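You operate a simulated robot arm through the tools that you are given. There is no shell and no other tool. Be economical: measure what you need, move in short steps, check, and stop when the job is done.

You are at the controls of a simulated two-armed robot. One attempt, no reset.

## Task
Switch off the lighting board: stalk, brake, fog, light knob, and supply last.
Fine: leave the board's other switches as they are; leave the orange supply knob.

The check looks at the end state, three seconds after you hand in, the way a careful person would. Anything else that was tipped, shoved, dropped, spilled or broken makes it a failure.

## Robot
Two 7-joint arms with two-finger parallel grippers on one trunk, on a base that drives. Base frame: it is fixed to the floor where the robot stands at the start and does not move with it; the origin is under the middle of the robot, x ahead of it, y to its left, z up; the surface under the hand at the start is at about z = 74. Readings come in cm, degrees, newtons and seconds.
The left shoulder is at the start at [5, 18.7, 116], the right one opposite. With the tool pointing down near the work surface each hand reaches from about 10 to 64 cm from the robot's upright axis, wherever it stands, measured 20 degrees to its own side. Places, roughly: beam switch [70, -10, 130]; black light knob [60, -40, 110]; brake lamp switch [60, -20, 130]; fog lamp switch [60, -30, 130]; indicator stalk [70, 0, 110]; orange supply knob [-50, -380, 100]; red hazard button [40, -20, 80]; red supply knob [50, -70, 110]; white lighting board [60, -20, 90]. Payload 3.43 kg a hand.
The TCP of each hand is the grasp point between the finger pads, 3 cm short of the fingertips. In the tool frame z runs along the fingers and y along their closing line. Largest opening 9.4 cm; finger width 2.8, thickness 1; the body of the gripper, 5 by 9.6 cm, starts 5.5 cm behind the TCP.
Orientation is that of the tool frame in the base frame, as [roll, pitch, yaw] about the fixed x, y, z axes, in that order (R = Rz(yaw) Ry(pitch) Rx(roll)). With the fingers straight down and closing along the base's y, the tool's x points along the base's -x, its y along +y and its z along -z.

## Interface
- The arms move only by the tool servo_tool. It takes "left_increments", "right_increments" or both (then of equal length, played together; a hand with none holds still); each is a list of rows, each an object of numbers (a shift or turn left out is 0, a gripper value left out holds the last): "dx", "dy", "dz": the shift along the base's x, y, z in m; "rx", "ry", "rz": the turn, a rotation vector about the base's x, y, z in rad. In form: [{"dx": .., "dy": .., "dz": .., "rx": .., "ry": .., "rz": ..}, ...]. A call has 1 to 8 rows; each row shifts and turns the commanded pose from where the row before left it. "left_gripper" and "right_gripper" are, for a hand that has rows, the gripper command, from -1 (shut) to 1 (fully open), values between in proportion, set as the call begins (left out, the last holds). Rows are played at 5 a second. More than 5 cm and 8.6 degrees between two rows, or a gripper value outside its range, and nothing of the call is played. Where a pose cannot be reached the arm comes as near as it can. A force on the tool above 40 N (or 10 N above the force at the start of the call, whichever is more), or a blocked arm, ends the call early, and 0.2 s more pass. The fingers move at their own pace (about 15.3 cm/s each) and stop on an object; they squeeze with about 42 N. The grip force told is the motor's: it shows also when the fingers shut on nothing. Time passes only in rows, and 0.2 s behind the last, so rows that do not move let the fingers close. It gives the time, the measured TCP pose, the force on the tool (base axes), the opening and the grip force at its end, in the units of the frame above (readings bear some noise), with the torque about the TCP (base axes, N m) and any sound that the robot's microphone picked up, and new pictures: "pictures" is both (left out), scene, wrist or none (wrist: the cameras of the hands that moved).
- Cameras (640 x 400 px; columns grow to the right, rows downward): "scene" is now at [13.41, -4.47, 132.27]; the picture's right is [-0.52, -0.85, 0.00], its down [-0.47, 0.29, -0.83] and it looks along [0.71, -0.44, -0.56] (base axes); focal length 246 px, centre (320, 200). "left" rides on the left gripper at [7.6, -1.4, -10.3] in its tool frame; the picture's right is [0.18, 0.98, 0.00], its down [-0.75, 0.14, -0.64] and it looks along [-0.63, 0.12, 0.77] (tool axes); focal length 243 px, centre (320, 200). "right" rides on the right gripper at [7.6, 1.4, -10.2] in its tool frame; the picture's right is [-0.18, 0.98, 0.00], its down [-0.75, -0.14, -0.64] and it looks along [-0.63, -0.12, 0.77] (tool axes); focal length 243 px, centre (320, 200). There is no depth. A picture from a camera that has moved, and an enlarged one, comes with that camera's place and axes in the base frame and with its lens.
- raise_lower(by): slides the trunk up (or, below 0, down) by that many cm; the arms and the scene camera ride with it, the base frame stays. It gives what a move gives, with no picture.
- drive_base(legs): drives the robot by 1 to 6 legs, each [ahead, left, turn to the left] in cm, cm and degrees, along the robot's own axes; the way and the turn of a leg run together, so that a leg with both is an arc; at most 150 cm and 180 degrees a leg. The arms and the cameras ride along, it lands a little off, and it stops where it bumps. It gives what a move gives, and a new picture of the scene camera.
- pan_tilt(pan, tilt): turns the head with the scene camera to pan (to the left, within 80 degrees either way) and tilt (down, from -29 to 69), counted from straight ahead of the robot. It gives what a move gives, and a new picture of the scene camera.
- enlarge(camera, box): a new picture of the part [left, top, right, bottom] of that camera's present view, enlarged. No time passes.
- sign_off(): hands the job in; it is judged then, once.

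Go step by step. Nothing tells you exact positions but the pictures and the camera data: compare them with the known pose of the tool, close in by small moves and look again before you grip or let go. The budget is 120 turns and 260 pictures, counting those below and the enlarged ones. Unless the task says otherwise, let go and move clear before handing in, and close with one line.

The tools are called as a command line: name --argument value ..., lists and objects as JSON in quotes. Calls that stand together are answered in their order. servo_tool: Moves the arms, as the interface text tells. Its arguments: {"type":"object","properties":{"left_increments":{"type":"array","items":{"type":"object","properties":{"dx":{"type":"number"},"dy":{"type":"number"},"dz":{"type":"number"},"rx":{"type":"number"},"ry":{"type":"number"},"rz":{"type":"number"}}}},"left_gripper":{"type":"number"},"right_increments":{"type":"array","items":{"type":"object","properties":{"dx":{"type":"number"},"dy":{"type":"number"},"dz":{"type":"number"},"rx":{"type":"number"},"ry":{"type":"number"},"rz":{"type":"number"}}}},"right_gripper":{"type":"number"},"pictures":{"type":"string","enum":["both","scene","wrist","none"]}},"required":[]} The other tools are called the same way: raise_lower (by) slides the trunk up or down; drive_base (legs) drives the base; pan_tilt (pan, tilt) turns the head that bears the scene camera; enlarge (camera, box) takes an enlarged picture of a part of a camera's view; sign_off () hands the job in.

At the start:

```text
time_s: 0.0
left_tool_pos: [40.08, -5.06, 100.05]
left_tcp_rot: [179.9, 0.0, -180.0]
left_ft_force: [-0.2, -1.0, -0.8]
left_wrist_torque: [-0.03, 0.05, -0.01]
left_finger_gap: 9.41
left_grasp_force: 0.1
right_tool_pos: [29.38, -34.36, 100.04]
right_tcp_rot: [179.9, 0.0, -180.0]
right_ft_force: [-0.9, -0.7, 0.6]
right_wrist_torque: [0.01, 0.01, -0.01]
right_finger_gap: 9.4
right_grasp_force: 0.0
trunk travel left (down, up): [-37.5, 5.7]
robot x, y, heading: [-0.23, 0.11, -0.1]
head pan, tilt: [-31.6, 33.7]
```

scene: 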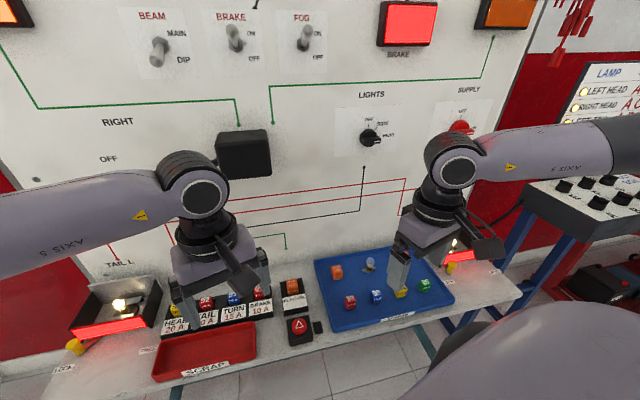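
right: 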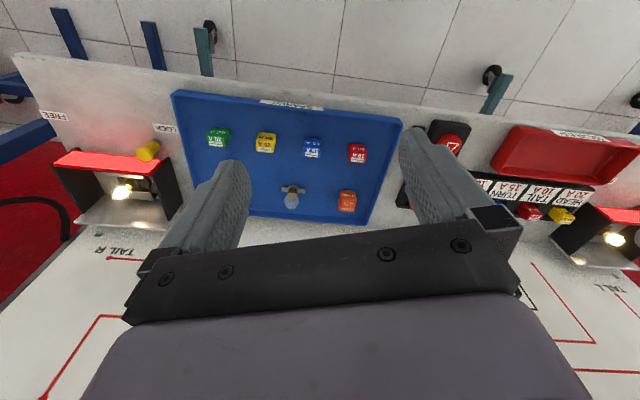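
left: 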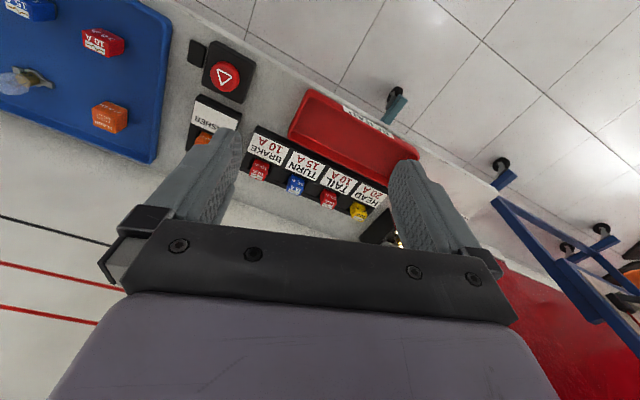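

I see the board, with the beam, brake and fog toggles at top, and the light and supply knobs on the right. The stalk is behind the left arm, so I'll look closer at the details first.

enlarge --camera "scene" --box '[130, 0, 330, 125]'

enlarge --camera "scene" --box '[330, 75, 530, 200]'

pan_tilt --pan -5 --tilt 15

```text
3.20 times, centred on (230, 62) of scene
camera zoom: at [13.41, -4.47, 132.27], right [-0.52, -0.85, 0.0], down [-0.47, 0.29, -0.83], along [0.71, -0.44, -0.56], focal length 789 px, centre (608, 640)
```

zoom: 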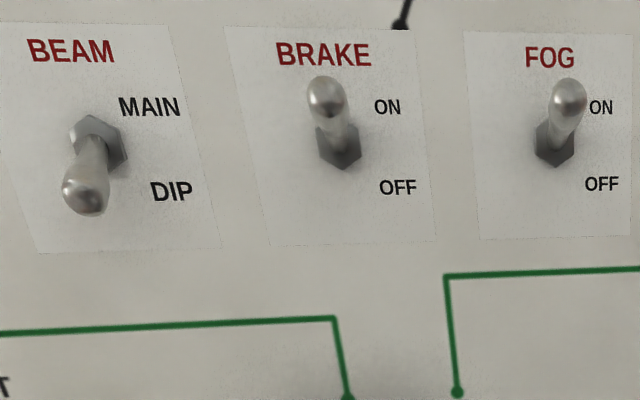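

```text
3.20 times, centred on (430, 138) of scene
camera zoom: at [13.41, -4.47, 132.27], right [-0.52, -0.85, 0.0], down [-0.47, 0.29, -0.83], along [0.71, -0.44, -0.56], focal length 789 px, centre (-32, 400)
```

zoom: 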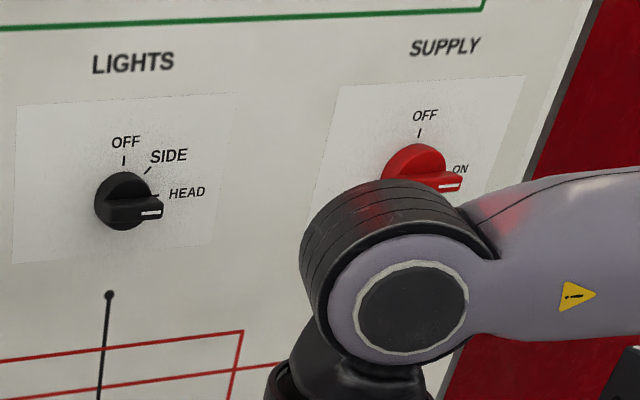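

```text
time_s: 0.9
left_tool_pos: [40.03, -5.08, 100.14]
left_tcp_rot: [-180.0, 0.1, 180.0]
left_ft_force: [-0.7, -0.5, 0.0]
left_wrist_torque: [0.0, -0.01, 0.02]
left_finger_gap: 9.4
left_grasp_force: 0.0
right_tool_pos: [29.33, -34.26, 99.99]
right_tcp_rot: [180.0, 0.0, 180.0]
right_ft_force: [-0.3, 0.7, -0.1]
right_wrist_torque: [-0.01, 0.03, 0.0]
right_finger_gap: 9.4
right_grasp_force: 0.0
trunk travel left (down, up): [-37.5, 5.7]
robot x, y, heading: [0.03, -0.02, 0.3]
head pan, tilt: [-5.0, 15.0]
camera scene: at [15.16, -0.64, 135.27], right [-0.09, -1.0, 0.0], down [-0.26, 0.02, -0.97], along [0.96, -0.08, -0.26], focal length 246 px, centre (320, 200)
```

scene: 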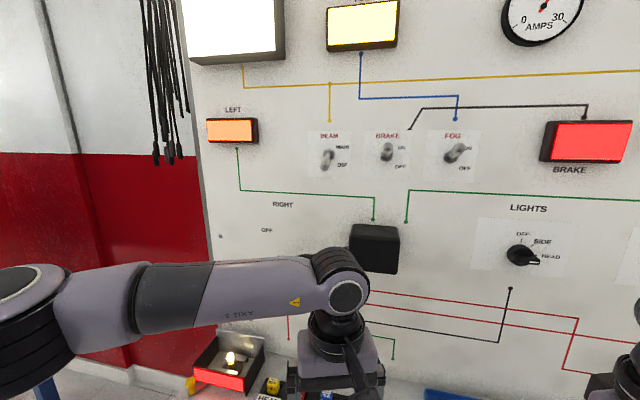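

The left arm hides the stalk. I'll move the left hand left and back.

servo_tool --left_increments '[{"dx": -0.04, "dy": 0.03}, {"dx": -0.04, "dy": 0.03}, {"dx": -0.03, "dy": 0.04}, {"dx": -0.02, "dy": 0.045}, {"dy": 0.045}, {"dy": 0.045}, {"dy": 0.045}]' --pictures "scene"

```text
time_s: 2.5
left_tool_pos: [27.03, 23.17, 100.01]
left_tcp_rot: [180.0, 0.1, 179.9]
left_ft_force: [0.2, 0.1, -1.2]
left_wrist_torque: [0.01, 0.02, 0.02]
left_finger_gap: 9.4
left_grasp_force: 0.2
right_tool_pos: [29.4, -34.16, 100.05]
right_tcp_rot: [180.0, -0.1, -180.0]
right_ft_force: [0.0, 0.8, -0.6]
right_wrist_torque: [-0.03, 0.01, 0.03]
right_finger_gap: 9.4
right_grasp_force: 0.0
trunk travel left (down, up): [-37.5, 5.7]
robot x, y, heading: [-0.03, -0.01, -0.1]
head pan, tilt: [-5.0, 15.0]
camera scene: at [15.11, -0.57, 135.28], right [-0.09, -1.0, 0.0], down [-0.26, 0.02, -0.97], along [0.96, -0.08, -0.26], focal length 246 px, centre (320, 200)
```

scene: 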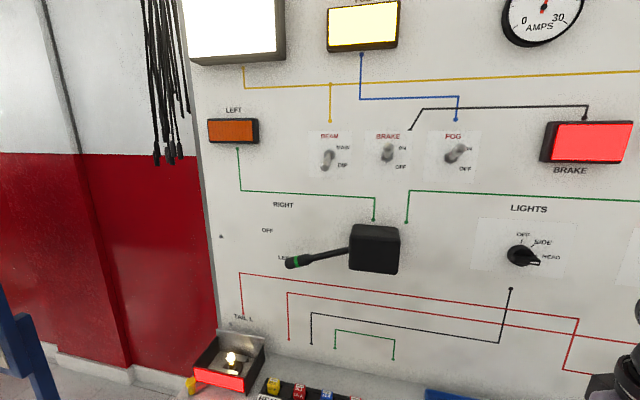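

The stalk is down at LEFT and has to come up to OFF. I'll turn the left hand's fingers forward, closed, in free space.

servo_tool --left_increments '[{"ry": -0.1428}, {"ry": -0.1428}, {"ry": -0.1428}, {"ry": -0.1428}, {"ry": -0.1428}, {"ry": -0.1428}, {"ry": -0.1428}, {"ry": -0.1428}]' --left_gripper -1 --pictures "none"

servo_tool --left_increments '[{"ry": -0.1428}, {"ry": -0.1428}, {"ry": -0.1428}, {"dx": 0.0, "dy": -0.04}, {"dx": 0.0, "dy": -0.04}, {"dx": 0.0, "dy": -0.04}]' --pictures "both"

```text
time_s: 4.3
left_tool_pos: [41.9, 20.08, 100.68]
left_tcp_rot: [-179.4, 58.9, 179.8]
left_ft_force: [-0.6, 0.6, 0.4]
left_wrist_torque: [0.0, -0.02, -0.01]
left_finger_gap: 0.0
left_grasp_force: 33.5
left hand out of reach, approached as far as the arm can: row 1, 2, 3, 4, 5, 6, 7, 8
right_tool_pos: [29.36, -34.33, 100.07]
right_tcp_rot: [180.0, 0.0, -180.0]
right_ft_force: [-0.7, -0.6, 0.2]
right_wrist_torque: [0.0, 0.01, 0.01]
right_finger_gap: 9.4
right_grasp_force: 0.0
trunk travel left (down, up): [-37.5, 5.7]
robot x, y, heading: [0.24, 0.41, 0.1]
head pan, tilt: [-5.0, 15.0]
```

```text
time_s: 5.7
left_tool_pos: [42.12, 7.95, 100.83]
left_tcp_rot: [-179.6, 58.8, 179.7]
left_ft_force: [0.6, -0.2, 0.5]
left_wrist_torque: [0.04, -0.01, -0.03]
left_finger_gap: 0.03
left_grasp_force: 32.9
left hand out of reach, approached as far as the arm can: row 1, 2, 3
right_tool_pos: [29.27, -34.33, 99.98]
right_tcp_rot: [180.0, 0.1, -180.0]
right_ft_force: [0.5, 0.4, -0.3]
right_wrist_torque: [0.02, 0.03, 0.02]
right_finger_gap: 9.41
right_grasp_force: 0.2
trunk travel left (down, up): [-37.5, 5.7]
robot x, y, heading: [-0.09, -0.08, 0.1]
head pan, tilt: [-5.0, 15.0]
camera scene: at [15.16, -0.71, 135.27], right [-0.09, -1.0, 0.0], down [-0.26, 0.02, -0.97], along [0.96, -0.08, -0.26], focal length 246 px, centre (320, 200)
camera left: at [29.36, 6.88, 99.68], right [-0.09, 0.98, -0.16], down [-0.16, 0.15, 0.98], along [0.98, 0.11, 0.14], focal length 243 px, centre (320, 200)
```

scene: 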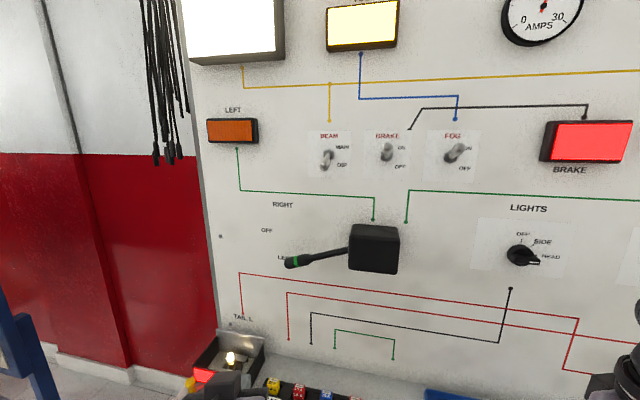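
left: 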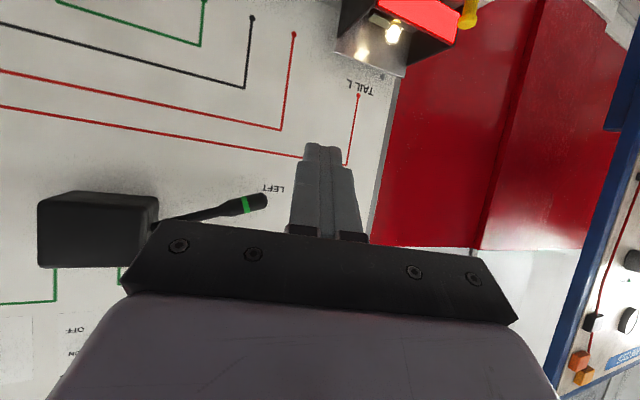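

By triangulation the board is angled about 18° (x≈71+0.33·y), with the stalk tip near [66.6, 2, 106.6]. I'll level the left hand and yaw it to the board while staying low.

servo_tool --left_increments '[{"dx": 0.025, "ry": -0.136}, {"dx": 0.025, "ry": -0.136}, {"dx": 0.025, "ry": -0.136}, {"dx": 0.02, "ry": -0.136}, {"dy": -0.02, "rz": -0.14}, {"dy": -0.02, "rz": -0.14}]' --pictures "both"

```text
time_s: 7.1
left_tool_pos: [48.81, -1.36, 104.2]
left_tcp_rot: [144.5, 89.8, 128.2]
left_ft_force: [-0.1, 0.0, -0.3]
left_wrist_torque: [0.0, -0.01, -0.01]
left_finger_gap: 0.0
left_grasp_force: 33.1
left hand out of reach, approached as far as the arm can: row 4, 5, 6
right_tool_pos: [29.26, -34.41, 100.1]
right_tcp_rot: [179.9, 0.1, -180.0]
right_ft_force: [-0.2, 0.3, -0.1]
right_wrist_torque: [0.01, 0.0, 0.01]
right_finger_gap: 9.44
right_grasp_force: 0.0
trunk travel left (down, up): [-37.5, 5.7]
robot x, y, heading: [-0.04, 0.04, -0.0]
head pan, tilt: [-5.0, 15.0]
camera scene: at [15.11, -0.69, 135.27], right [-0.09, -1.0, 0.0], down [-0.26, 0.02, -0.97], along [0.96, -0.08, -0.26], focal length 246 px, centre (320, 200)
camera left: at [38.45, 0.33, 96.69], right [0.28, 0.94, -0.18], down [-0.57, 0.31, 0.76], along [0.77, -0.1, 0.63], focal length 243 px, centre (320, 200)
```

scene: 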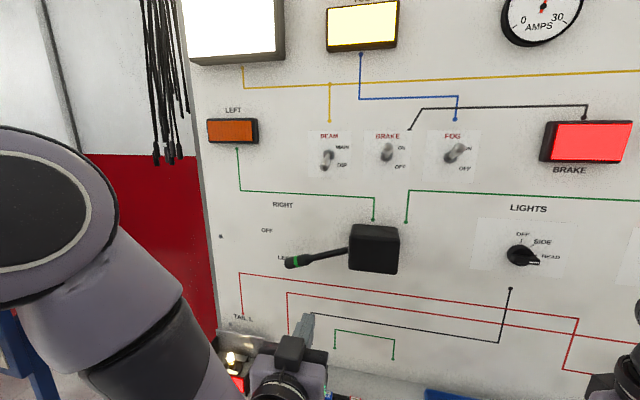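
left: 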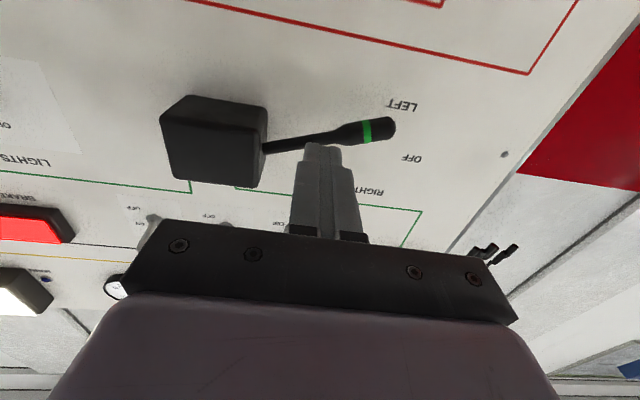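

The hand is level now. I'll lower slightly and go forward until the fingers are under the stalk.

servo_tool --left_increments '[{"dx": 0.035, "dz": -0.015}, {"dx": 0.035, "dz": -0.012}, {"dx": 0.035, "dy": 0.005}, {"dx": 0.03, "dy": 0.005}]' --pictures "both"

```text
time_s: 8.1
left_tool_pos: [58.3, -6.5, 105.76]
left_tcp_rot: [152.4, 89.4, 136.0]
left_ft_force: [0.4, 1.4, 0.4]
left_wrist_torque: [0.0, -0.03, 0.03]
left_finger_gap: 0.0
left_grasp_force: 33.1
left hand out of reach, approached as far as the arm can: row 1, 2, 3, 4
right_tool_pos: [29.37, -34.29, 99.99]
right_tcp_rot: [180.0, 0.0, -180.0]
right_ft_force: [-0.4, 0.7, 0.0]
right_wrist_torque: [0.0, -0.01, -0.02]
right_finger_gap: 9.37
right_grasp_force: 0.0
trunk travel left (down, up): [-37.5, 5.7]
robot x, y, heading: [-0.07, -0.01, -0.0]
head pan, tilt: [-5.0, 15.0]
camera scene: at [15.18, -0.63, 135.27], right [-0.09, -1.0, 0.0], down [-0.26, 0.02, -0.97], along [0.96, -0.08, -0.26], focal length 246 px, centre (320, 200)
camera left: at [47.95, -4.76, 98.24], right [0.28, 0.94, -0.18], down [-0.57, 0.31, 0.76], along [0.77, -0.11, 0.63], focal length 243 px, centre (320, 200)
```

scene: 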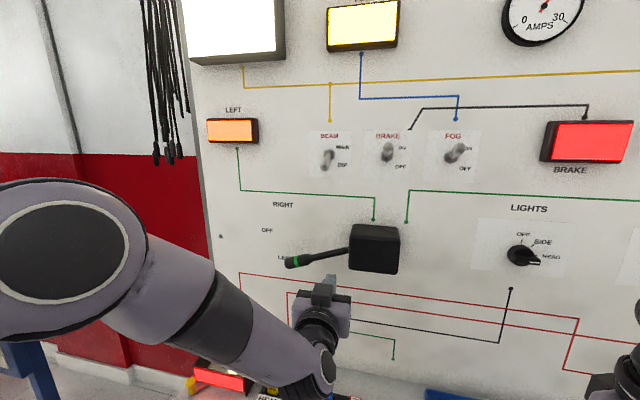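
left: 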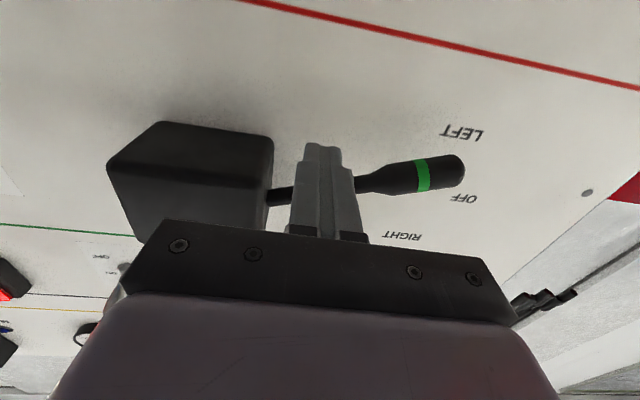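

The wrist seems limited in this posture. I'll retract and raise both hands, then lower the trunk so level fingers are easier.

servo_tool --left_increments '[{"dx": -0.045}, {"dx": -0.045}, {"dx": -0.03, "dz": 0.04}, {"dz": 0.04}, {"dz": 0.04}]' --right_increments '[{"dz": 0.03}, {"dz": 0.03}, {"dz": 0.03}, {"dz": 0.03}, {"dz": 0.03}]' --pictures "none"

raise_lower --by -15

```text
time_s: 9.3
left_tool_pos: [46.41, -6.35, 117.72]
left_tcp_rot: [102.5, 89.9, 85.7]
left_ft_force: [-1.0, -0.7, -0.2]
left_wrist_torque: [0.0, 0.04, -0.02]
left_finger_gap: 0.02
left_grasp_force: 32.9
right_tool_pos: [29.33, -34.16, 115.17]
right_tcp_rot: [-180.0, -0.1, 180.0]
right_ft_force: [0.5, -0.3, 0.5]
right_wrist_torque: [-0.03, 0.01, -0.01]
right_finger_gap: 9.4
right_grasp_force: 0.0
trunk travel left (down, up): [-37.5, 5.7]
robot x, y, heading: [0.35, -0.1, 0.0]
head pan, tilt: [-5.0, 15.0]
```

```text
time_s: 11.1
left_tool_pos: [46.42, -6.43, 102.81]
left_tcp_rot: [91.4, 89.9, 74.7]
left_ft_force: [0.3, 0.0, -0.8]
left_wrist_torque: [-0.02, -0.01, 0.02]
left_finger_gap: 0.0
left_grasp_force: 32.6
right_tool_pos: [29.32, -34.32, 100.17]
right_tcp_rot: [180.0, 0.0, 179.9]
right_ft_force: [-1.4, 0.3, 0.2]
right_wrist_torque: [0.01, -0.04, -0.01]
right_finger_gap: 9.39
right_grasp_force: 0.0
trunk travel left (down, up): [-22.5, 20.7]
robot x, y, heading: [0.06, -0.03, 0.1]
head pan, tilt: [-5.0, 15.0]
```

Now I'll go forward under the stalk.

servo_tool --left_increments '[{"dy": 0.03, "dz": -0.01}, {"dy": 0.03}, {"dx": 0.045}, {"dx": 0.045}, {"dx": 0.045}]' --pictures "both"

```text
time_s: 12.3
left_tool_pos: [60.02, -0.57, 101.97]
left_tcp_rot: [170.7, 89.7, 154.4]
left_ft_force: [0.8, 0.3, -0.4]
left_wrist_torque: [-0.02, 0.03, -0.01]
left_finger_gap: 0.0
left_grasp_force: 33.1
left hand out of reach, approached as far as the arm can: row 5
right_tool_pos: [29.35, -34.13, 100.17]
right_tcp_rot: [-180.0, 0.1, -180.0]
right_ft_force: [0.4, -0.2, -0.2]
right_wrist_torque: [-0.03, 0.04, -0.02]
right_finger_gap: 9.43
right_grasp_force: 0.1
trunk travel left (down, up): [-22.5, 20.7]
robot x, y, heading: [0.05, -0.02, -0.0]
head pan, tilt: [-5.0, 15.0]
camera scene: at [15.21, -0.58, 120.26], right [-0.09, -1.0, 0.0], down [-0.26, 0.02, -0.97], along [0.96, -0.08, -0.26], focal length 246 px, centre (320, 200)
camera left: at [49.72, 1.16, 94.38], right [0.27, 0.94, -0.18], down [-0.57, 0.31, 0.76], along [0.77, -0.1, 0.63], focal length 243 px, centre (320, 200)
```

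scene: 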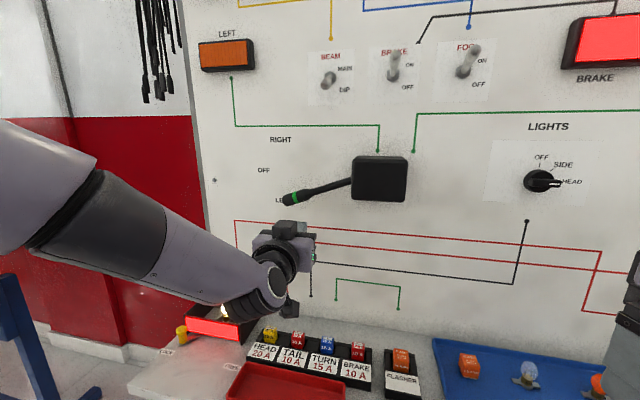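
left: 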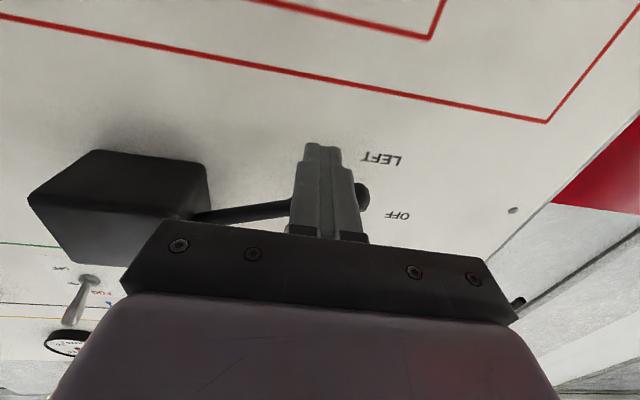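

I'll check whether it can still come nearer, pushing on a little with no yaw change.

servo_tool --left_increments '[{"dx": 0.02}, {"dx": 0.02}]' --pictures "none"

```text
time_s: 12.9
left_tool_pos: [62.64, -1.33, 102.37]
left_tcp_rot: [154.7, 89.7, 138.4]
left_ft_force: [-0.5, -0.6, 0.1]
left_wrist_torque: [0.02, 0.04, 0.02]
left_finger_gap: 0.02
left_grasp_force: 33.2
left hand out of reach, approached as far as the arm can: row 1, 2
right_tool_pos: [29.39, -34.31, 100.11]
right_tcp_rot: [180.0, 0.0, 180.0]
right_ft_force: [-0.5, 0.5, -0.5]
right_wrist_torque: [-0.01, 0.04, -0.03]
right_finger_gap: 9.4
right_grasp_force: 0.0
trunk travel left (down, up): [-22.5, 20.7]
robot x, y, heading: [0.04, 0.05, 0.3]
head pan, tilt: [-5.0, 15.0]
```

It's about 2 cm short. I'll pull the hand back and drive 4 cm forward.

servo_tool --left_increments '[{"dx": -0.04}, {"dx": -0.04}]' --pictures "none"

drive_base --legs '[[4, 0, 0]]'

```text
time_s: 13.5
left_tool_pos: [54.29, -1.39, 102.64]
left_tcp_rot: [73.3, 89.8, 56.6]
left_ft_force: [-0.8, 0.4, -0.5]
left_wrist_torque: [0.01, 0.01, -0.01]
left_finger_gap: 0.0
left_grasp_force: 33.0
right_tool_pos: [29.27, -34.28, 100.11]
right_tcp_rot: [-180.0, 0.0, -180.0]
right_ft_force: [0.4, 0.2, 0.1]
right_wrist_torque: [0.0, -0.01, 0.02]
right_finger_gap: 9.39
right_grasp_force: 0.0
trunk travel left (down, up): [-22.5, 20.7]
robot x, y, heading: [-0.09, 0.0, 0.3]
head pan, tilt: [-5.0, 15.0]
```

```text
time_s: 14.3
left_tool_pos: [58.18, -1.36, 102.5]
left_tcp_rot: [104.2, 89.9, 87.6]
left_ft_force: [0.4, -0.6, -0.2]
left_wrist_torque: [-0.01, 0.01, 0.01]
left_finger_gap: 0.01
left_grasp_force: 33.0
right_tool_pos: [33.16, -34.3, 100.13]
right_tcp_rot: [180.0, 0.1, -180.0]
right_ft_force: [0.1, 0.9, -0.4]
right_wrist_torque: [-0.03, 0.05, 0.02]
right_finger_gap: 9.43
right_grasp_force: 0.1
trunk travel left (down, up): [-22.5, 20.7]
robot x, y, heading: [3.71, -0.18, 0.2]
head pan, tilt: [-5.0, 15.0]
camera scene: at [19.06, -0.63, 120.26], right [-0.09, -1.0, 0.0], down [-0.26, 0.02, -0.97], along [0.96, -0.08, -0.26], focal length 246 px, centre (320, 200)
```

scene: 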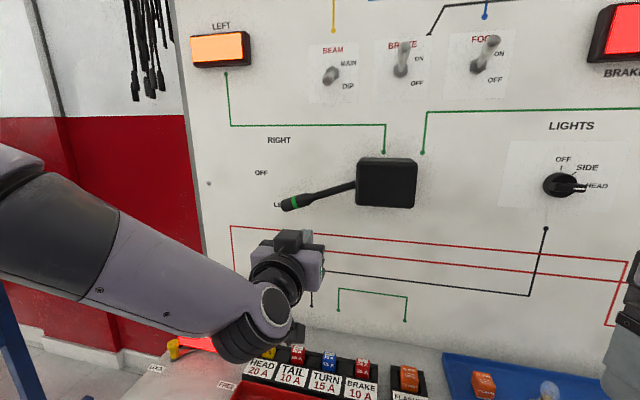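

The drive went fine. Next I'll place the fingers under the stalk.

servo_tool --left_increments '[{"dx": 0.035, "dz": -0.005}, {"dx": 0.03}]' --pictures "both"

```text
time_s: 14.9
left_tool_pos: [64.81, -1.62, 101.81]
left_tcp_rot: [111.7, 89.8, 95.0]
left_ft_force: [0.5, 0.6, -0.4]
left_wrist_torque: [-0.02, -0.01, -0.01]
left_finger_gap: 0.03
left_grasp_force: 32.9
right_tool_pos: [33.23, -34.22, 100.01]
right_tcp_rot: [-180.0, 0.0, -180.0]
right_ft_force: [1.3, 0.9, -0.2]
right_wrist_torque: [-0.02, 0.01, 0.02]
right_finger_gap: 9.41
right_grasp_force: 0.1
trunk travel left (down, up): [-22.5, 20.7]
robot x, y, heading: [3.87, -0.1, 0.1]
head pan, tilt: [-5.0, 15.0]
camera scene: at [19.05, -0.64, 120.27], right [-0.09, -1.0, 0.0], down [-0.26, 0.02, -0.97], along [0.96, -0.08, -0.26], focal length 246 px, centre (320, 200)
camera left: at [54.51, 0.19, 94.3], right [0.28, 0.94, -0.18], down [-0.57, 0.32, 0.75], along [0.77, -0.11, 0.63], focal length 243 px, centre (320, 200)
```

scene: 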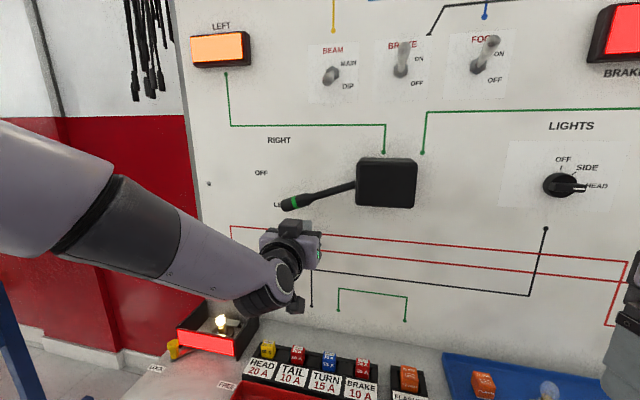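
left: 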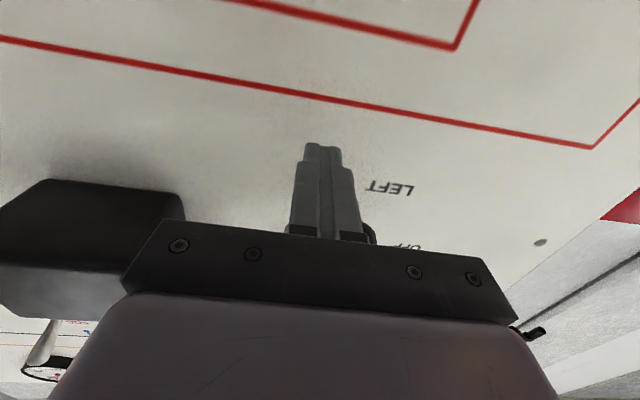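

I'll raise gently toward the stalk and watch the force.

servo_tool --left_increments '[{"dz": 0.015}, {"dz": 0.015}, {"dz": 0.01}, {"dz": 0.008}]' --pictures "scene"

```text
time_s: 15.9
left_tool_pos: [64.79, -1.47, 106.95]
left_tcp_rot: [66.7, 90.0, 50.1]
left_ft_force: [-0.1, -0.4, -0.5]
left_wrist_torque: [0.0, 0.01, -0.01]
left_finger_gap: 0.0
left_grasp_force: 32.8
right_tool_pos: [33.19, -34.35, 100.1]
right_tcp_rot: [179.9, 0.0, 180.0]
right_ft_force: [-0.4, 0.2, 0.3]
right_wrist_torque: [0.02, 0.01, -0.01]
right_finger_gap: 9.4
right_grasp_force: 0.1
trunk travel left (down, up): [-22.5, 20.7]
robot x, y, heading: [3.68, -0.09, 0.1]
head pan, tilt: [-5.0, 15.0]
camera scene: at [19.03, -0.63, 120.27], right [-0.09, -1.0, 0.0], down [-0.26, 0.02, -0.97], along [0.96, -0.08, -0.26], focal length 246 px, centre (320, 200)
```

scene: 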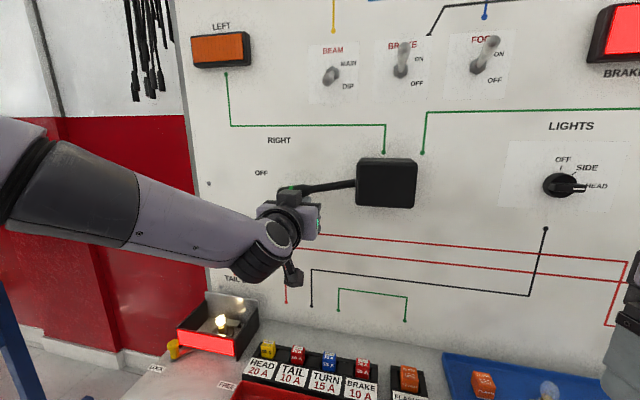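

The stalk has moved up to nearly horizontal. I'll back the fingers down and look.

servo_tool --left_increments '[{"dz": -0.02}, {"dz": -0.03}, {"dx": -0.04}]' --pictures "scene"

enlarge --camera "scene" --box '[180, 20, 420, 220]'

```text
time_s: 16.7
left_tool_pos: [60.85, -1.49, 101.84]
left_tcp_rot: [89.6, 89.9, 72.9]
left_ft_force: [-0.4, -0.1, -0.8]
left_wrist_torque: [0.02, -0.03, -0.01]
left_finger_gap: 0.01
left_grasp_force: 32.9
right_tool_pos: [33.23, -34.19, 100.15]
right_tcp_rot: [180.0, 0.0, -180.0]
right_ft_force: [-0.1, 0.2, 0.8]
right_wrist_torque: [0.03, -0.02, 0.02]
right_finger_gap: 9.41
right_grasp_force: 0.1
trunk travel left (down, up): [-22.5, 20.7]
robot x, y, heading: [4.25, -0.08, 0.0]
head pan, tilt: [-5.0, 15.0]
camera scene: at [19.02, -0.61, 120.28], right [-0.09, -1.0, 0.0], down [-0.26, 0.02, -0.97], along [0.96, -0.08, -0.26], focal length 246 px, centre (320, 200)
```

scene: 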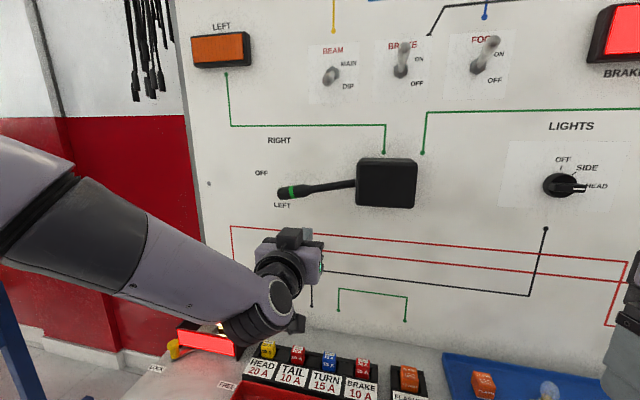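

```text
2.00 times, centred on (300, 120) of scene
camera zoom: at [19.02, -0.61, 120.28], right [-0.09, -1.0, 0.0], down [-0.26, 0.02, -0.97], along [0.96, -0.08, -0.26], focal length 493 px, centre (360, 360)
```

zoom: 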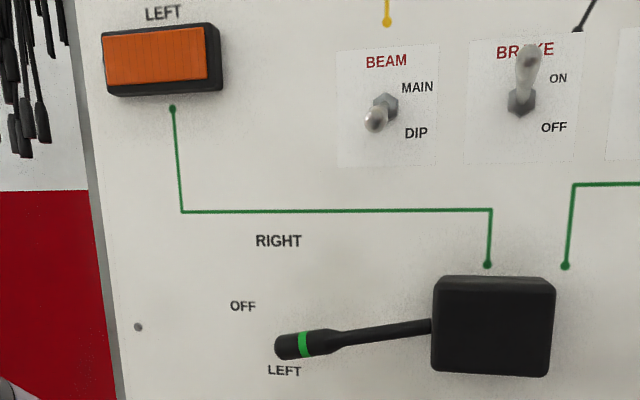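

It's only halfway, with the tip at about 109.3 against about 111.5 for OFF. I'll push again to a TCP height of 108.6.

servo_tool --left_increments '[{"dx": 0.04}, {"dz": 0.03}, {"dz": 0.02}, {"dz": 0.01}, {"dz": 0.008}]' --pictures "none"

servo_tool --left_increments '[{"dz": -0.03}, {"dz": -0.03}, {"dx": -0.04}]' --pictures "scene"

enlarge --camera "scene" --box '[180, 20, 420, 220]'

```text
time_s: 17.9
left_tool_pos: [64.76, -1.45, 108.57]
left_tcp_rot: [81.2, 89.9, 64.5]
left_ft_force: [0.6, -0.2, -0.4]
left_wrist_torque: [0.01, 0.0, -0.01]
left_finger_gap: 0.01
left_grasp_force: 33.0
right_tool_pos: [33.27, -34.24, 100.1]
right_tcp_rot: [180.0, 0.0, 180.0]
right_ft_force: [1.5, 0.1, 0.8]
right_wrist_torque: [0.0, -0.03, 0.0]
right_finger_gap: 9.4
right_grasp_force: 0.0
trunk travel left (down, up): [-22.5, 20.7]
robot x, y, heading: [3.98, -0.32, 0.1]
head pan, tilt: [-5.0, 15.0]
```

```text
time_s: 18.7
left_tool_pos: [60.95, -1.33, 102.49]
left_tcp_rot: [88.3, 89.9, 71.7]
left_ft_force: [-0.3, -0.1, 0.6]
left_wrist_torque: [-0.03, -0.01, -0.01]
left_finger_gap: 0.0
left_grasp_force: 32.9
right_tool_pos: [33.11, -34.13, 100.06]
right_tcp_rot: [180.0, -0.1, 180.0]
right_ft_force: [-1.9, 0.1, 0.0]
right_wrist_torque: [-0.02, 0.01, 0.01]
right_finger_gap: 9.41
right_grasp_force: 0.1
trunk travel left (down, up): [-22.5, 20.7]
robot x, y, heading: [3.95, 0.19, -0.1]
head pan, tilt: [-5.0, 15.0]
camera scene: at [19.02, -0.6, 120.27], right [-0.09, -1.0, 0.0], down [-0.26, 0.02, -0.97], along [0.96, -0.08, -0.26], focal length 246 px, centre (320, 200)
```

scene: 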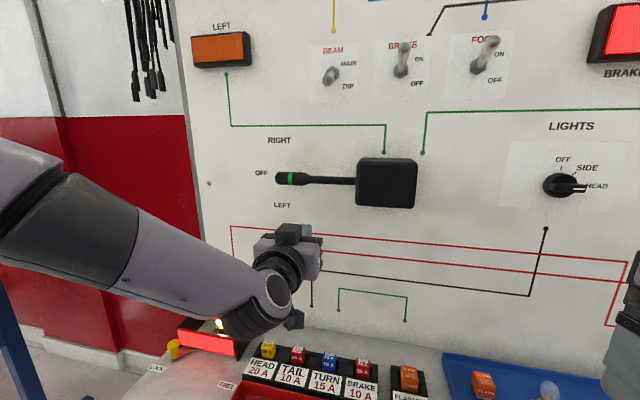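

```text
2.00 times, centred on (300, 120) of scene
camera zoom: at [19.02, -0.6, 120.27], right [-0.09, -1.0, 0.0], down [-0.26, 0.02, -0.97], along [0.96, -0.08, -0.26], focal length 493 px, centre (360, 360)
```

zoom: 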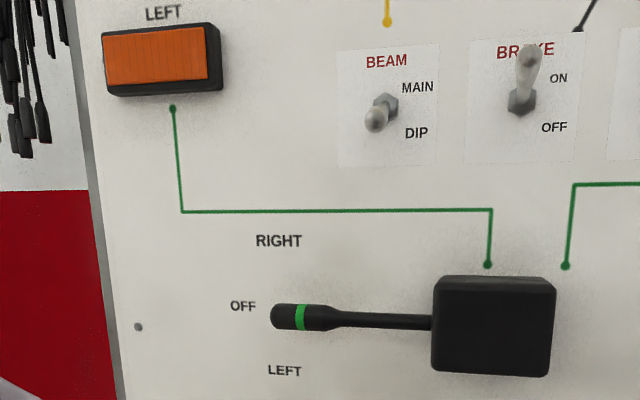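

The stalk is now level with OFF. I'll retract the left arm, then raise the trunk a bit and prepare the right hand for the toggles.

servo_tool --left_increments '[{"dx": -0.045}, {"dx": -0.045}, {"dx": -0.04, "dy": 0.03}, {"dy": 0.045}, {"dy": 0.045}, {"dy": 0.045}]' --right_increments '[{"dz": 0.03}, {"dz": 0.03}, {"dz": 0.03}, {"dz": 0.03}, {"ry": 0}, {"ry": 0}]' --right_gripper -1 --pictures "none"

raise_lower --by 10

servo_tool --right_increments '[{"ry": -0.1428, "dx": 0.01}, {"ry": -0.1428, "dx": 0.01}, {"ry": -0.1428, "dx": 0.01}, {"ry": -0.1428, "dx": 0.01}, {"ry": -0.1428, "dx": 0.01}, {"ry": -0.1428, "dx": 0.01}, {"ry": -0.1428, "dx": 0.01}, {"ry": -0.1428, "dx": 0.01}]' --pictures "none"

```text
time_s: 20.1
left_tool_pos: [46.22, 9.94, 105.28]
left_tcp_rot: [167.6, 89.5, 151.9]
left_ft_force: [0.2, 1.2, 0.5]
left_wrist_torque: [-0.02, 0.01, 0.02]
left_finger_gap: 0.0
left_grasp_force: 32.9
left hand out of reach, approached as far as the arm can: row 5, 6
right_tool_pos: [33.19, -34.27, 112.16]
right_tcp_rot: [179.9, 0.0, 180.0]
right_ft_force: [-0.3, -0.8, -0.3]
right_wrist_torque: [0.02, -0.02, 0.01]
right_finger_gap: 0.0
right_grasp_force: 32.8
trunk travel left (down, up): [-22.5, 20.7]
robot x, y, heading: [4.11, 0.55, -0.1]
head pan, tilt: [-5.0, 15.0]
```

```text
time_s: 21.5
left_tool_pos: [46.17, 9.88, 115.21]
left_tcp_rot: [164.4, 89.6, 148.6]
left_ft_force: [0.3, -0.4, 0.5]
left_wrist_torque: [-0.01, 0.02, 0.03]
left_finger_gap: 0.0
left_grasp_force: 33.9
right_tool_pos: [33.22, -34.25, 122.16]
right_tcp_rot: [-180.0, 0.0, -180.0]
right_ft_force: [0.7, 0.5, -0.1]
right_wrist_torque: [0.03, -0.02, -0.01]
right_finger_gap: 0.0
right_grasp_force: 33.8
trunk travel left (down, up): [-32.5, 10.7]
robot x, y, heading: [3.57, 0.07, -0.1]
head pan, tilt: [-5.0, 15.0]
```

```text
time_s: 23.3
left_tool_pos: [46.21, 9.88, 115.2]
left_tcp_rot: [162.8, 89.5, 147.0]
left_ft_force: [0.3, 0.9, -0.6]
left_wrist_torque: [0.0, -0.01, 0.01]
left_finger_gap: 0.0
left_grasp_force: 33.4
right_tool_pos: [41.11, -34.33, 122.02]
right_tcp_rot: [179.8, 65.6, 180.0]
right_ft_force: [-0.5, 0.0, 0.2]
right_wrist_torque: [0.01, -0.02, -0.01]
right_finger_gap: 0.01
right_grasp_force: 32.2
trunk travel left (down, up): [-32.5, 10.7]
robot x, y, heading: [3.77, -0.37, -0.0]
head pan, tilt: [-5.0, 15.0]
```

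The right hand is turning well. I'll finish leveling it, yaw to the board, and move to a standoff above the brake toggle.

servo_tool --right_increments '[{"ry": -0.142, "dx": 0.01, "dy": 0.025, "dz": 0.03}, {"ry": -0.142, "dx": 0.01, "dy": 0.03, "dz": 0.03}, {"ry": -0.142, "dx": 0.01, "dy": 0.03, "dz": 0.03}, {"rz": -0.107, "dx": 0.015, "dy": 0.035, "dz": 0.025}, {"rz": -0.107, "dx": 0.015, "dy": 0.035, "dz": 0.025}, {"rz": -0.107, "dx": 0.015, "dy": 0.035, "dz": 0.025}]' --pictures "both"

```text
time_s: 24.7
left_tool_pos: [46.24, 9.85, 115.37]
left_tcp_rot: [160.2, 89.5, 144.3]
left_ft_force: [0.1, 0.4, -0.3]
left_wrist_torque: [-0.02, 0.03, 0.0]
left_finger_gap: 0.02
left_grasp_force: 33.2
right_tool_pos: [47.71, -19.67, 138.64]
right_tcp_rot: [170.4, 89.7, 151.9]
right_ft_force: [-0.1, 0.0, 0.2]
right_wrist_torque: [0.0, 0.01, -0.02]
right_finger_gap: 0.01
right_grasp_force: 33.1
right hand out of reach, approached as far as the arm can: row 6
trunk travel left (down, up): [-32.5, 10.7]
robot x, y, heading: [3.67, 0.22, 0.1]
head pan, tilt: [-5.0, 15.0]
camera scene: at [19.05, -0.7, 130.26], right [-0.09, -1.0, 0.0], down [-0.26, 0.02, -0.97], along [0.96, -0.08, -0.26], focal length 246 px, centre (320, 200)
camera right: at [38.57, -15.08, 131.08], right [0.31, 0.93, 0.18], down [-0.65, 0.07, 0.76], along [0.69, -0.36, 0.63], focal length 243 px, centre (320, 200)
```

scene: 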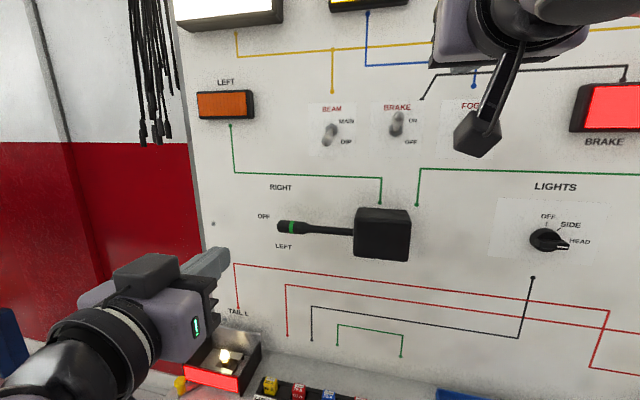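
right: 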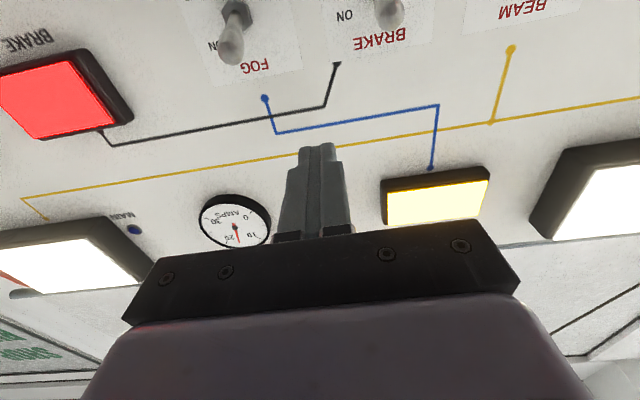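

The positions agree between the cameras: brake tip about [62, -18, 133] and fog tip about [58.5, -30, 133]. I'll go forward, staying above the toggles.

servo_tool --right_increments '[{"dx": 0.03}, {"dx": 0.03}]' --pictures "wrist"

```text
time_s: 25.3
left_tool_pos: [46.25, 9.74, 115.23]
left_tcp_rot: [162.2, 89.5, 146.4]
left_ft_force: [-0.1, -0.1, 0.7]
left_wrist_torque: [0.0, 0.01, 0.04]
left_finger_gap: 0.0
left_grasp_force: 32.6
right_tool_pos: [53.89, -20.19, 138.62]
right_tcp_rot: [172.3, 89.9, 154.1]
right_ft_force: [-0.2, 0.2, -0.8]
right_wrist_torque: [0.01, 0.03, 0.05]
right_finger_gap: 0.0
right_grasp_force: 33.3
right hand out of reach, approached as far as the arm can: row 2
trunk travel left (down, up): [-32.5, 10.7]
robot x, y, heading: [3.93, 0.2, 0.1]
head pan, tilt: [-5.0, 15.0]
camera right: at [44.7, -15.64, 131.05], right [0.31, 0.93, 0.18], down [-0.65, 0.07, 0.76], along [0.69, -0.35, 0.63], focal length 243 px, centre (320, 200)
```

right: 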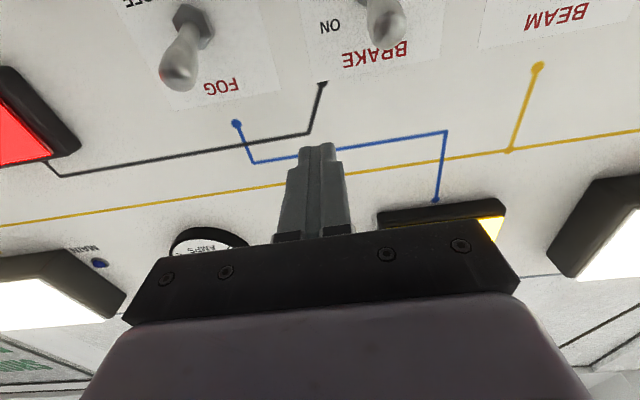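

I need about 4 cm more to the left, so I'll move sideways with a slight yaw relief.

servo_tool --right_increments '[{"dy": 0.02, "rz": 0.08}, {"dy": 0.02, "rz": 0.08}]' --pictures "wrist"

```text
time_s: 25.9
left_tool_pos: [46.19, 9.88, 115.2]
left_tcp_rot: [163.7, 89.6, 147.7]
left_ft_force: [-0.1, 0.5, -0.2]
left_wrist_torque: [-0.04, -0.01, 0.0]
left_finger_gap: 0.03
left_grasp_force: 33.7
right_tool_pos: [53.7, -16.79, 138.67]
right_tcp_rot: [161.2, 89.9, 152.2]
right_ft_force: [0.2, -0.2, 0.4]
right_wrist_torque: [-0.05, 0.01, -0.01]
right_finger_gap: 0.01
right_grasp_force: 32.5
right hand out of reach, approached as far as the arm can: row 2
trunk travel left (down, up): [-32.5, 10.7]
robot x, y, heading: [3.95, 0.33, 0.2]
head pan, tilt: [-5.0, 15.0]
camera right: at [43.86, -13.88, 131.12], right [0.16, 0.97, 0.18], down [-0.65, -0.04, 0.75], along [0.74, -0.24, 0.63], focal length 243 px, centre (320, 200)
```

right: 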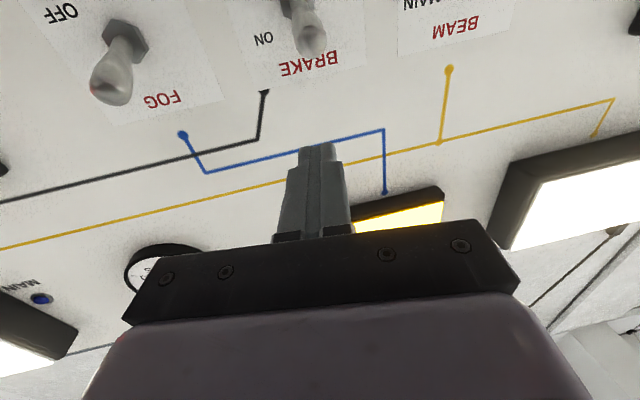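

Lateral alignment with the brake toggle is good. I'll go forward above the lever.

servo_tool --right_increments '[{"dx": 0.03, "dy": -0.003}, {"dx": 0.028, "dy": -0.004}]' --pictures "both"

```text
time_s: 26.5
left_tool_pos: [46.23, 9.98, 115.32]
left_tcp_rot: [163.7, 89.6, 147.9]
left_ft_force: [0.7, 0.2, 0.1]
left_wrist_torque: [0.01, -0.01, 0.04]
left_finger_gap: 0.01
left_grasp_force: 33.6
right_tool_pos: [58.69, -18.86, 138.67]
right_tcp_rot: [176.8, 89.9, 167.7]
right_ft_force: [0.1, -0.5, 0.2]
right_wrist_torque: [0.0, -0.01, 0.04]
right_finger_gap: 0.02
right_grasp_force: 33.0
right hand out of reach, approached as far as the arm can: row 1, 2
trunk travel left (down, up): [-32.5, 10.7]
robot x, y, heading: [3.6, 0.19, -0.2]
head pan, tilt: [-5.0, 15.0]
camera scene: at [19.08, -0.67, 130.26], right [-0.09, -1.0, 0.0], down [-0.26, 0.02, -0.97], along [0.96, -0.08, -0.26], focal length 246 px, centre (320, 200)
camera right: at [48.85, -15.96, 131.11], right [0.16, 0.97, 0.18], down [-0.65, -0.04, 0.76], along [0.74, -0.24, 0.63], focal length 243 px, centre (320, 200)
```

scene: 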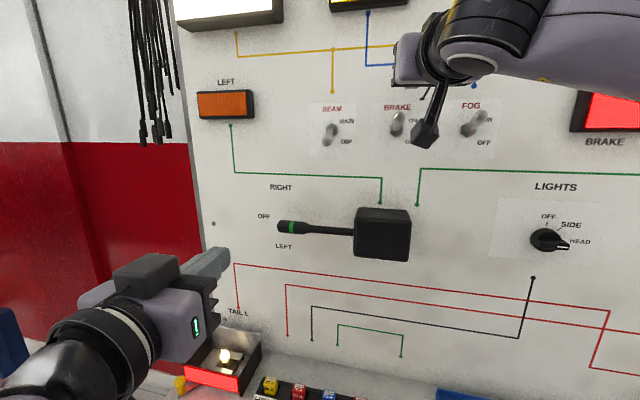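
right: 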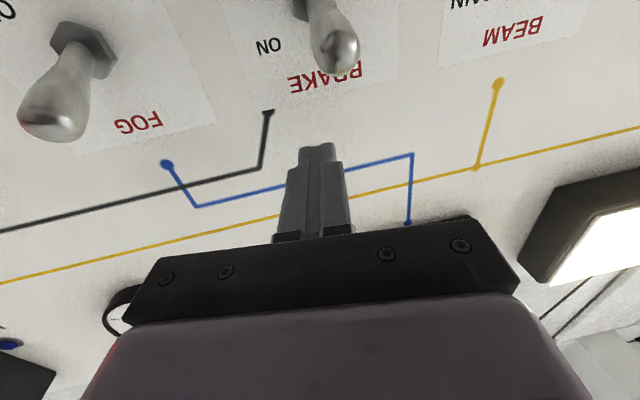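

The fingers are about 1.5 cm to the right of the lever. I'll relieve yaw further and shift left.

servo_tool --right_increments '[{"rz": 0.1}, {"dy": 0.01, "rz": 0.06}]' --pictures "wrist"

```text
time_s: 27.1
left_tool_pos: [46.34, 9.89, 115.25]
left_tcp_rot: [164.8, 89.5, 149.0]
left_ft_force: [-0.1, 0.7, 0.2]
left_wrist_torque: [-0.01, -0.01, -0.01]
left_finger_gap: 0.02
left_grasp_force: 33.6
right_tool_pos: [58.52, -18.0, 138.79]
right_tcp_rot: [169.3, 89.9, 169.4]
right_ft_force: [0.1, 0.3, -0.1]
right_wrist_torque: [0.01, 0.02, 0.0]
right_finger_gap: 0.0
right_grasp_force: 33.4
trunk travel left (down, up): [-32.5, 10.7]
robot x, y, heading: [3.97, -0.28, -0.3]
head pan, tilt: [-5.0, 15.0]
camera right: at [48.36, -16.6, 131.22], right [0.0, 0.98, 0.18], down [-0.64, -0.14, 0.75], along [0.77, -0.12, 0.63], focal length 243 px, centre (320, 200)
```

right: 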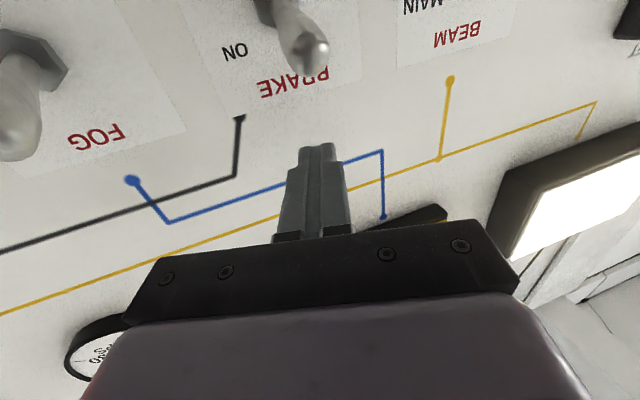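

I'm aligned now. I'll go 1.3 cm in, then push down.

servo_tool --right_increments '[{"dx": 0.013, "dy": 0.004}, {"dz": -0.015}, {"dz": -0.015}, {"dz": -0.015}, {"dz": -0.015}, {"dz": -0.015}]' --pictures "both"

```text
time_s: 28.5
left_tool_pos: [45.99, 9.97, 115.32]
left_tcp_rot: [166.0, 89.7, 150.2]
left_ft_force: [0.4, -0.3, 0.6]
left_wrist_torque: [0.03, 0.03, 0.01]
left_finger_gap: 0.0
left_grasp_force: 33.0
right_tool_pos: [59.7, -17.52, 132.15]
right_tcp_rot: [3.9, 89.0, 3.7]
right_ft_force: [9.6, 0.7, 31.0]
right_wrist_torque: [-0.14, -1.07, 0.01]
right_finger_gap: 0.02
right_grasp_force: 33.4
trunk travel left (down, up): [-32.5, 10.7]
robot x, y, heading: [3.87, 0.16, 0.2]
head pan, tilt: [-5.0, 15.0]
camera scene: at [18.91, -0.51, 130.36], right [-0.09, -1.0, 0.0], down [-0.26, 0.02, -0.97], along [0.96, -0.08, -0.26], focal length 246 px, centre (320, 200)
camera right: at [49.68, -16.14, 124.39], right [0.0, 0.98, 0.19], down [-0.66, -0.14, 0.74], along [0.75, -0.12, 0.64], focal length 243 px, centre (320, 200)
```

scene: 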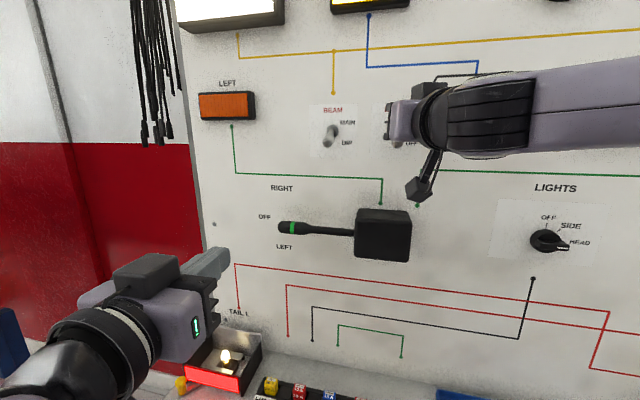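
right: 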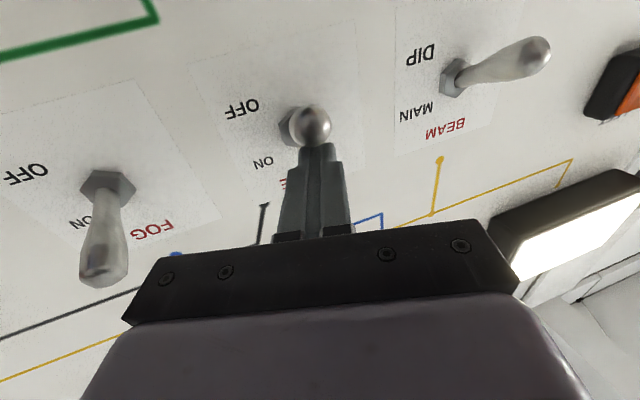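

The lever is at mid-travel and I'm pushing too near its pivot. I'll lift, back off 1.2 cm for better leverage, and push down again.

servo_tool --right_increments '[{"dz": 0.012}, {"dx": -0.012}, {"dz": -0.012}, {"dz": -0.01}, {"dz": -0.01}, {"dz": -0.01}]' --pictures "wrist"

```text
time_s: 29.6
left_tool_pos: [46.19, 9.81, 115.45]
left_tcp_rot: [160.1, 89.6, 144.3]
left_ft_force: [-0.6, 0.0, 0.3]
left_wrist_torque: [0.01, 0.02, 0.03]
left_finger_gap: 0.02
left_grasp_force: 32.7
right_tool_pos: [58.13, -17.35, 131.67]
right_tcp_rot: [3.3, 87.8, 3.6]
right_ft_force: [-4.2, 3.3, 8.6]
right_wrist_torque: [-0.03, -0.22, 0.23]
right_finger_gap: 0.01
right_grasp_force: 33.5
trunk travel left (down, up): [-32.5, 10.7]
robot x, y, heading: [3.84, 0.09, -0.2]
head pan, tilt: [-5.0, 15.0]
stopped in row 5 (right hand): the force on the tool passed its limit at 44 N (the readings are from after the stop); the commanded pose is now the measured one
camera right: at [48.32, -16.0, 123.71], right [-0.01, 0.98, 0.19], down [-0.67, -0.15, 0.73], along [0.74, -0.12, 0.66], focal length 243 px, centre (320, 200)
```

right: 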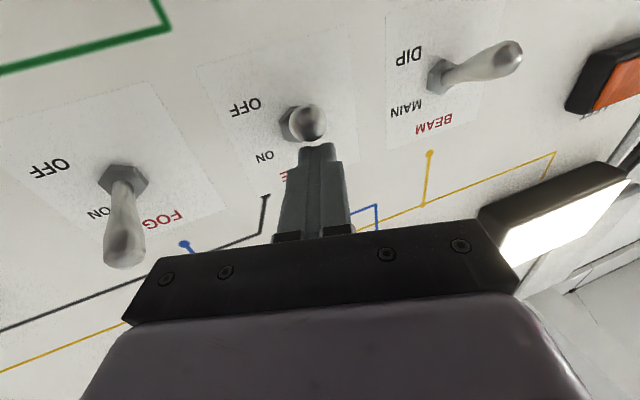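

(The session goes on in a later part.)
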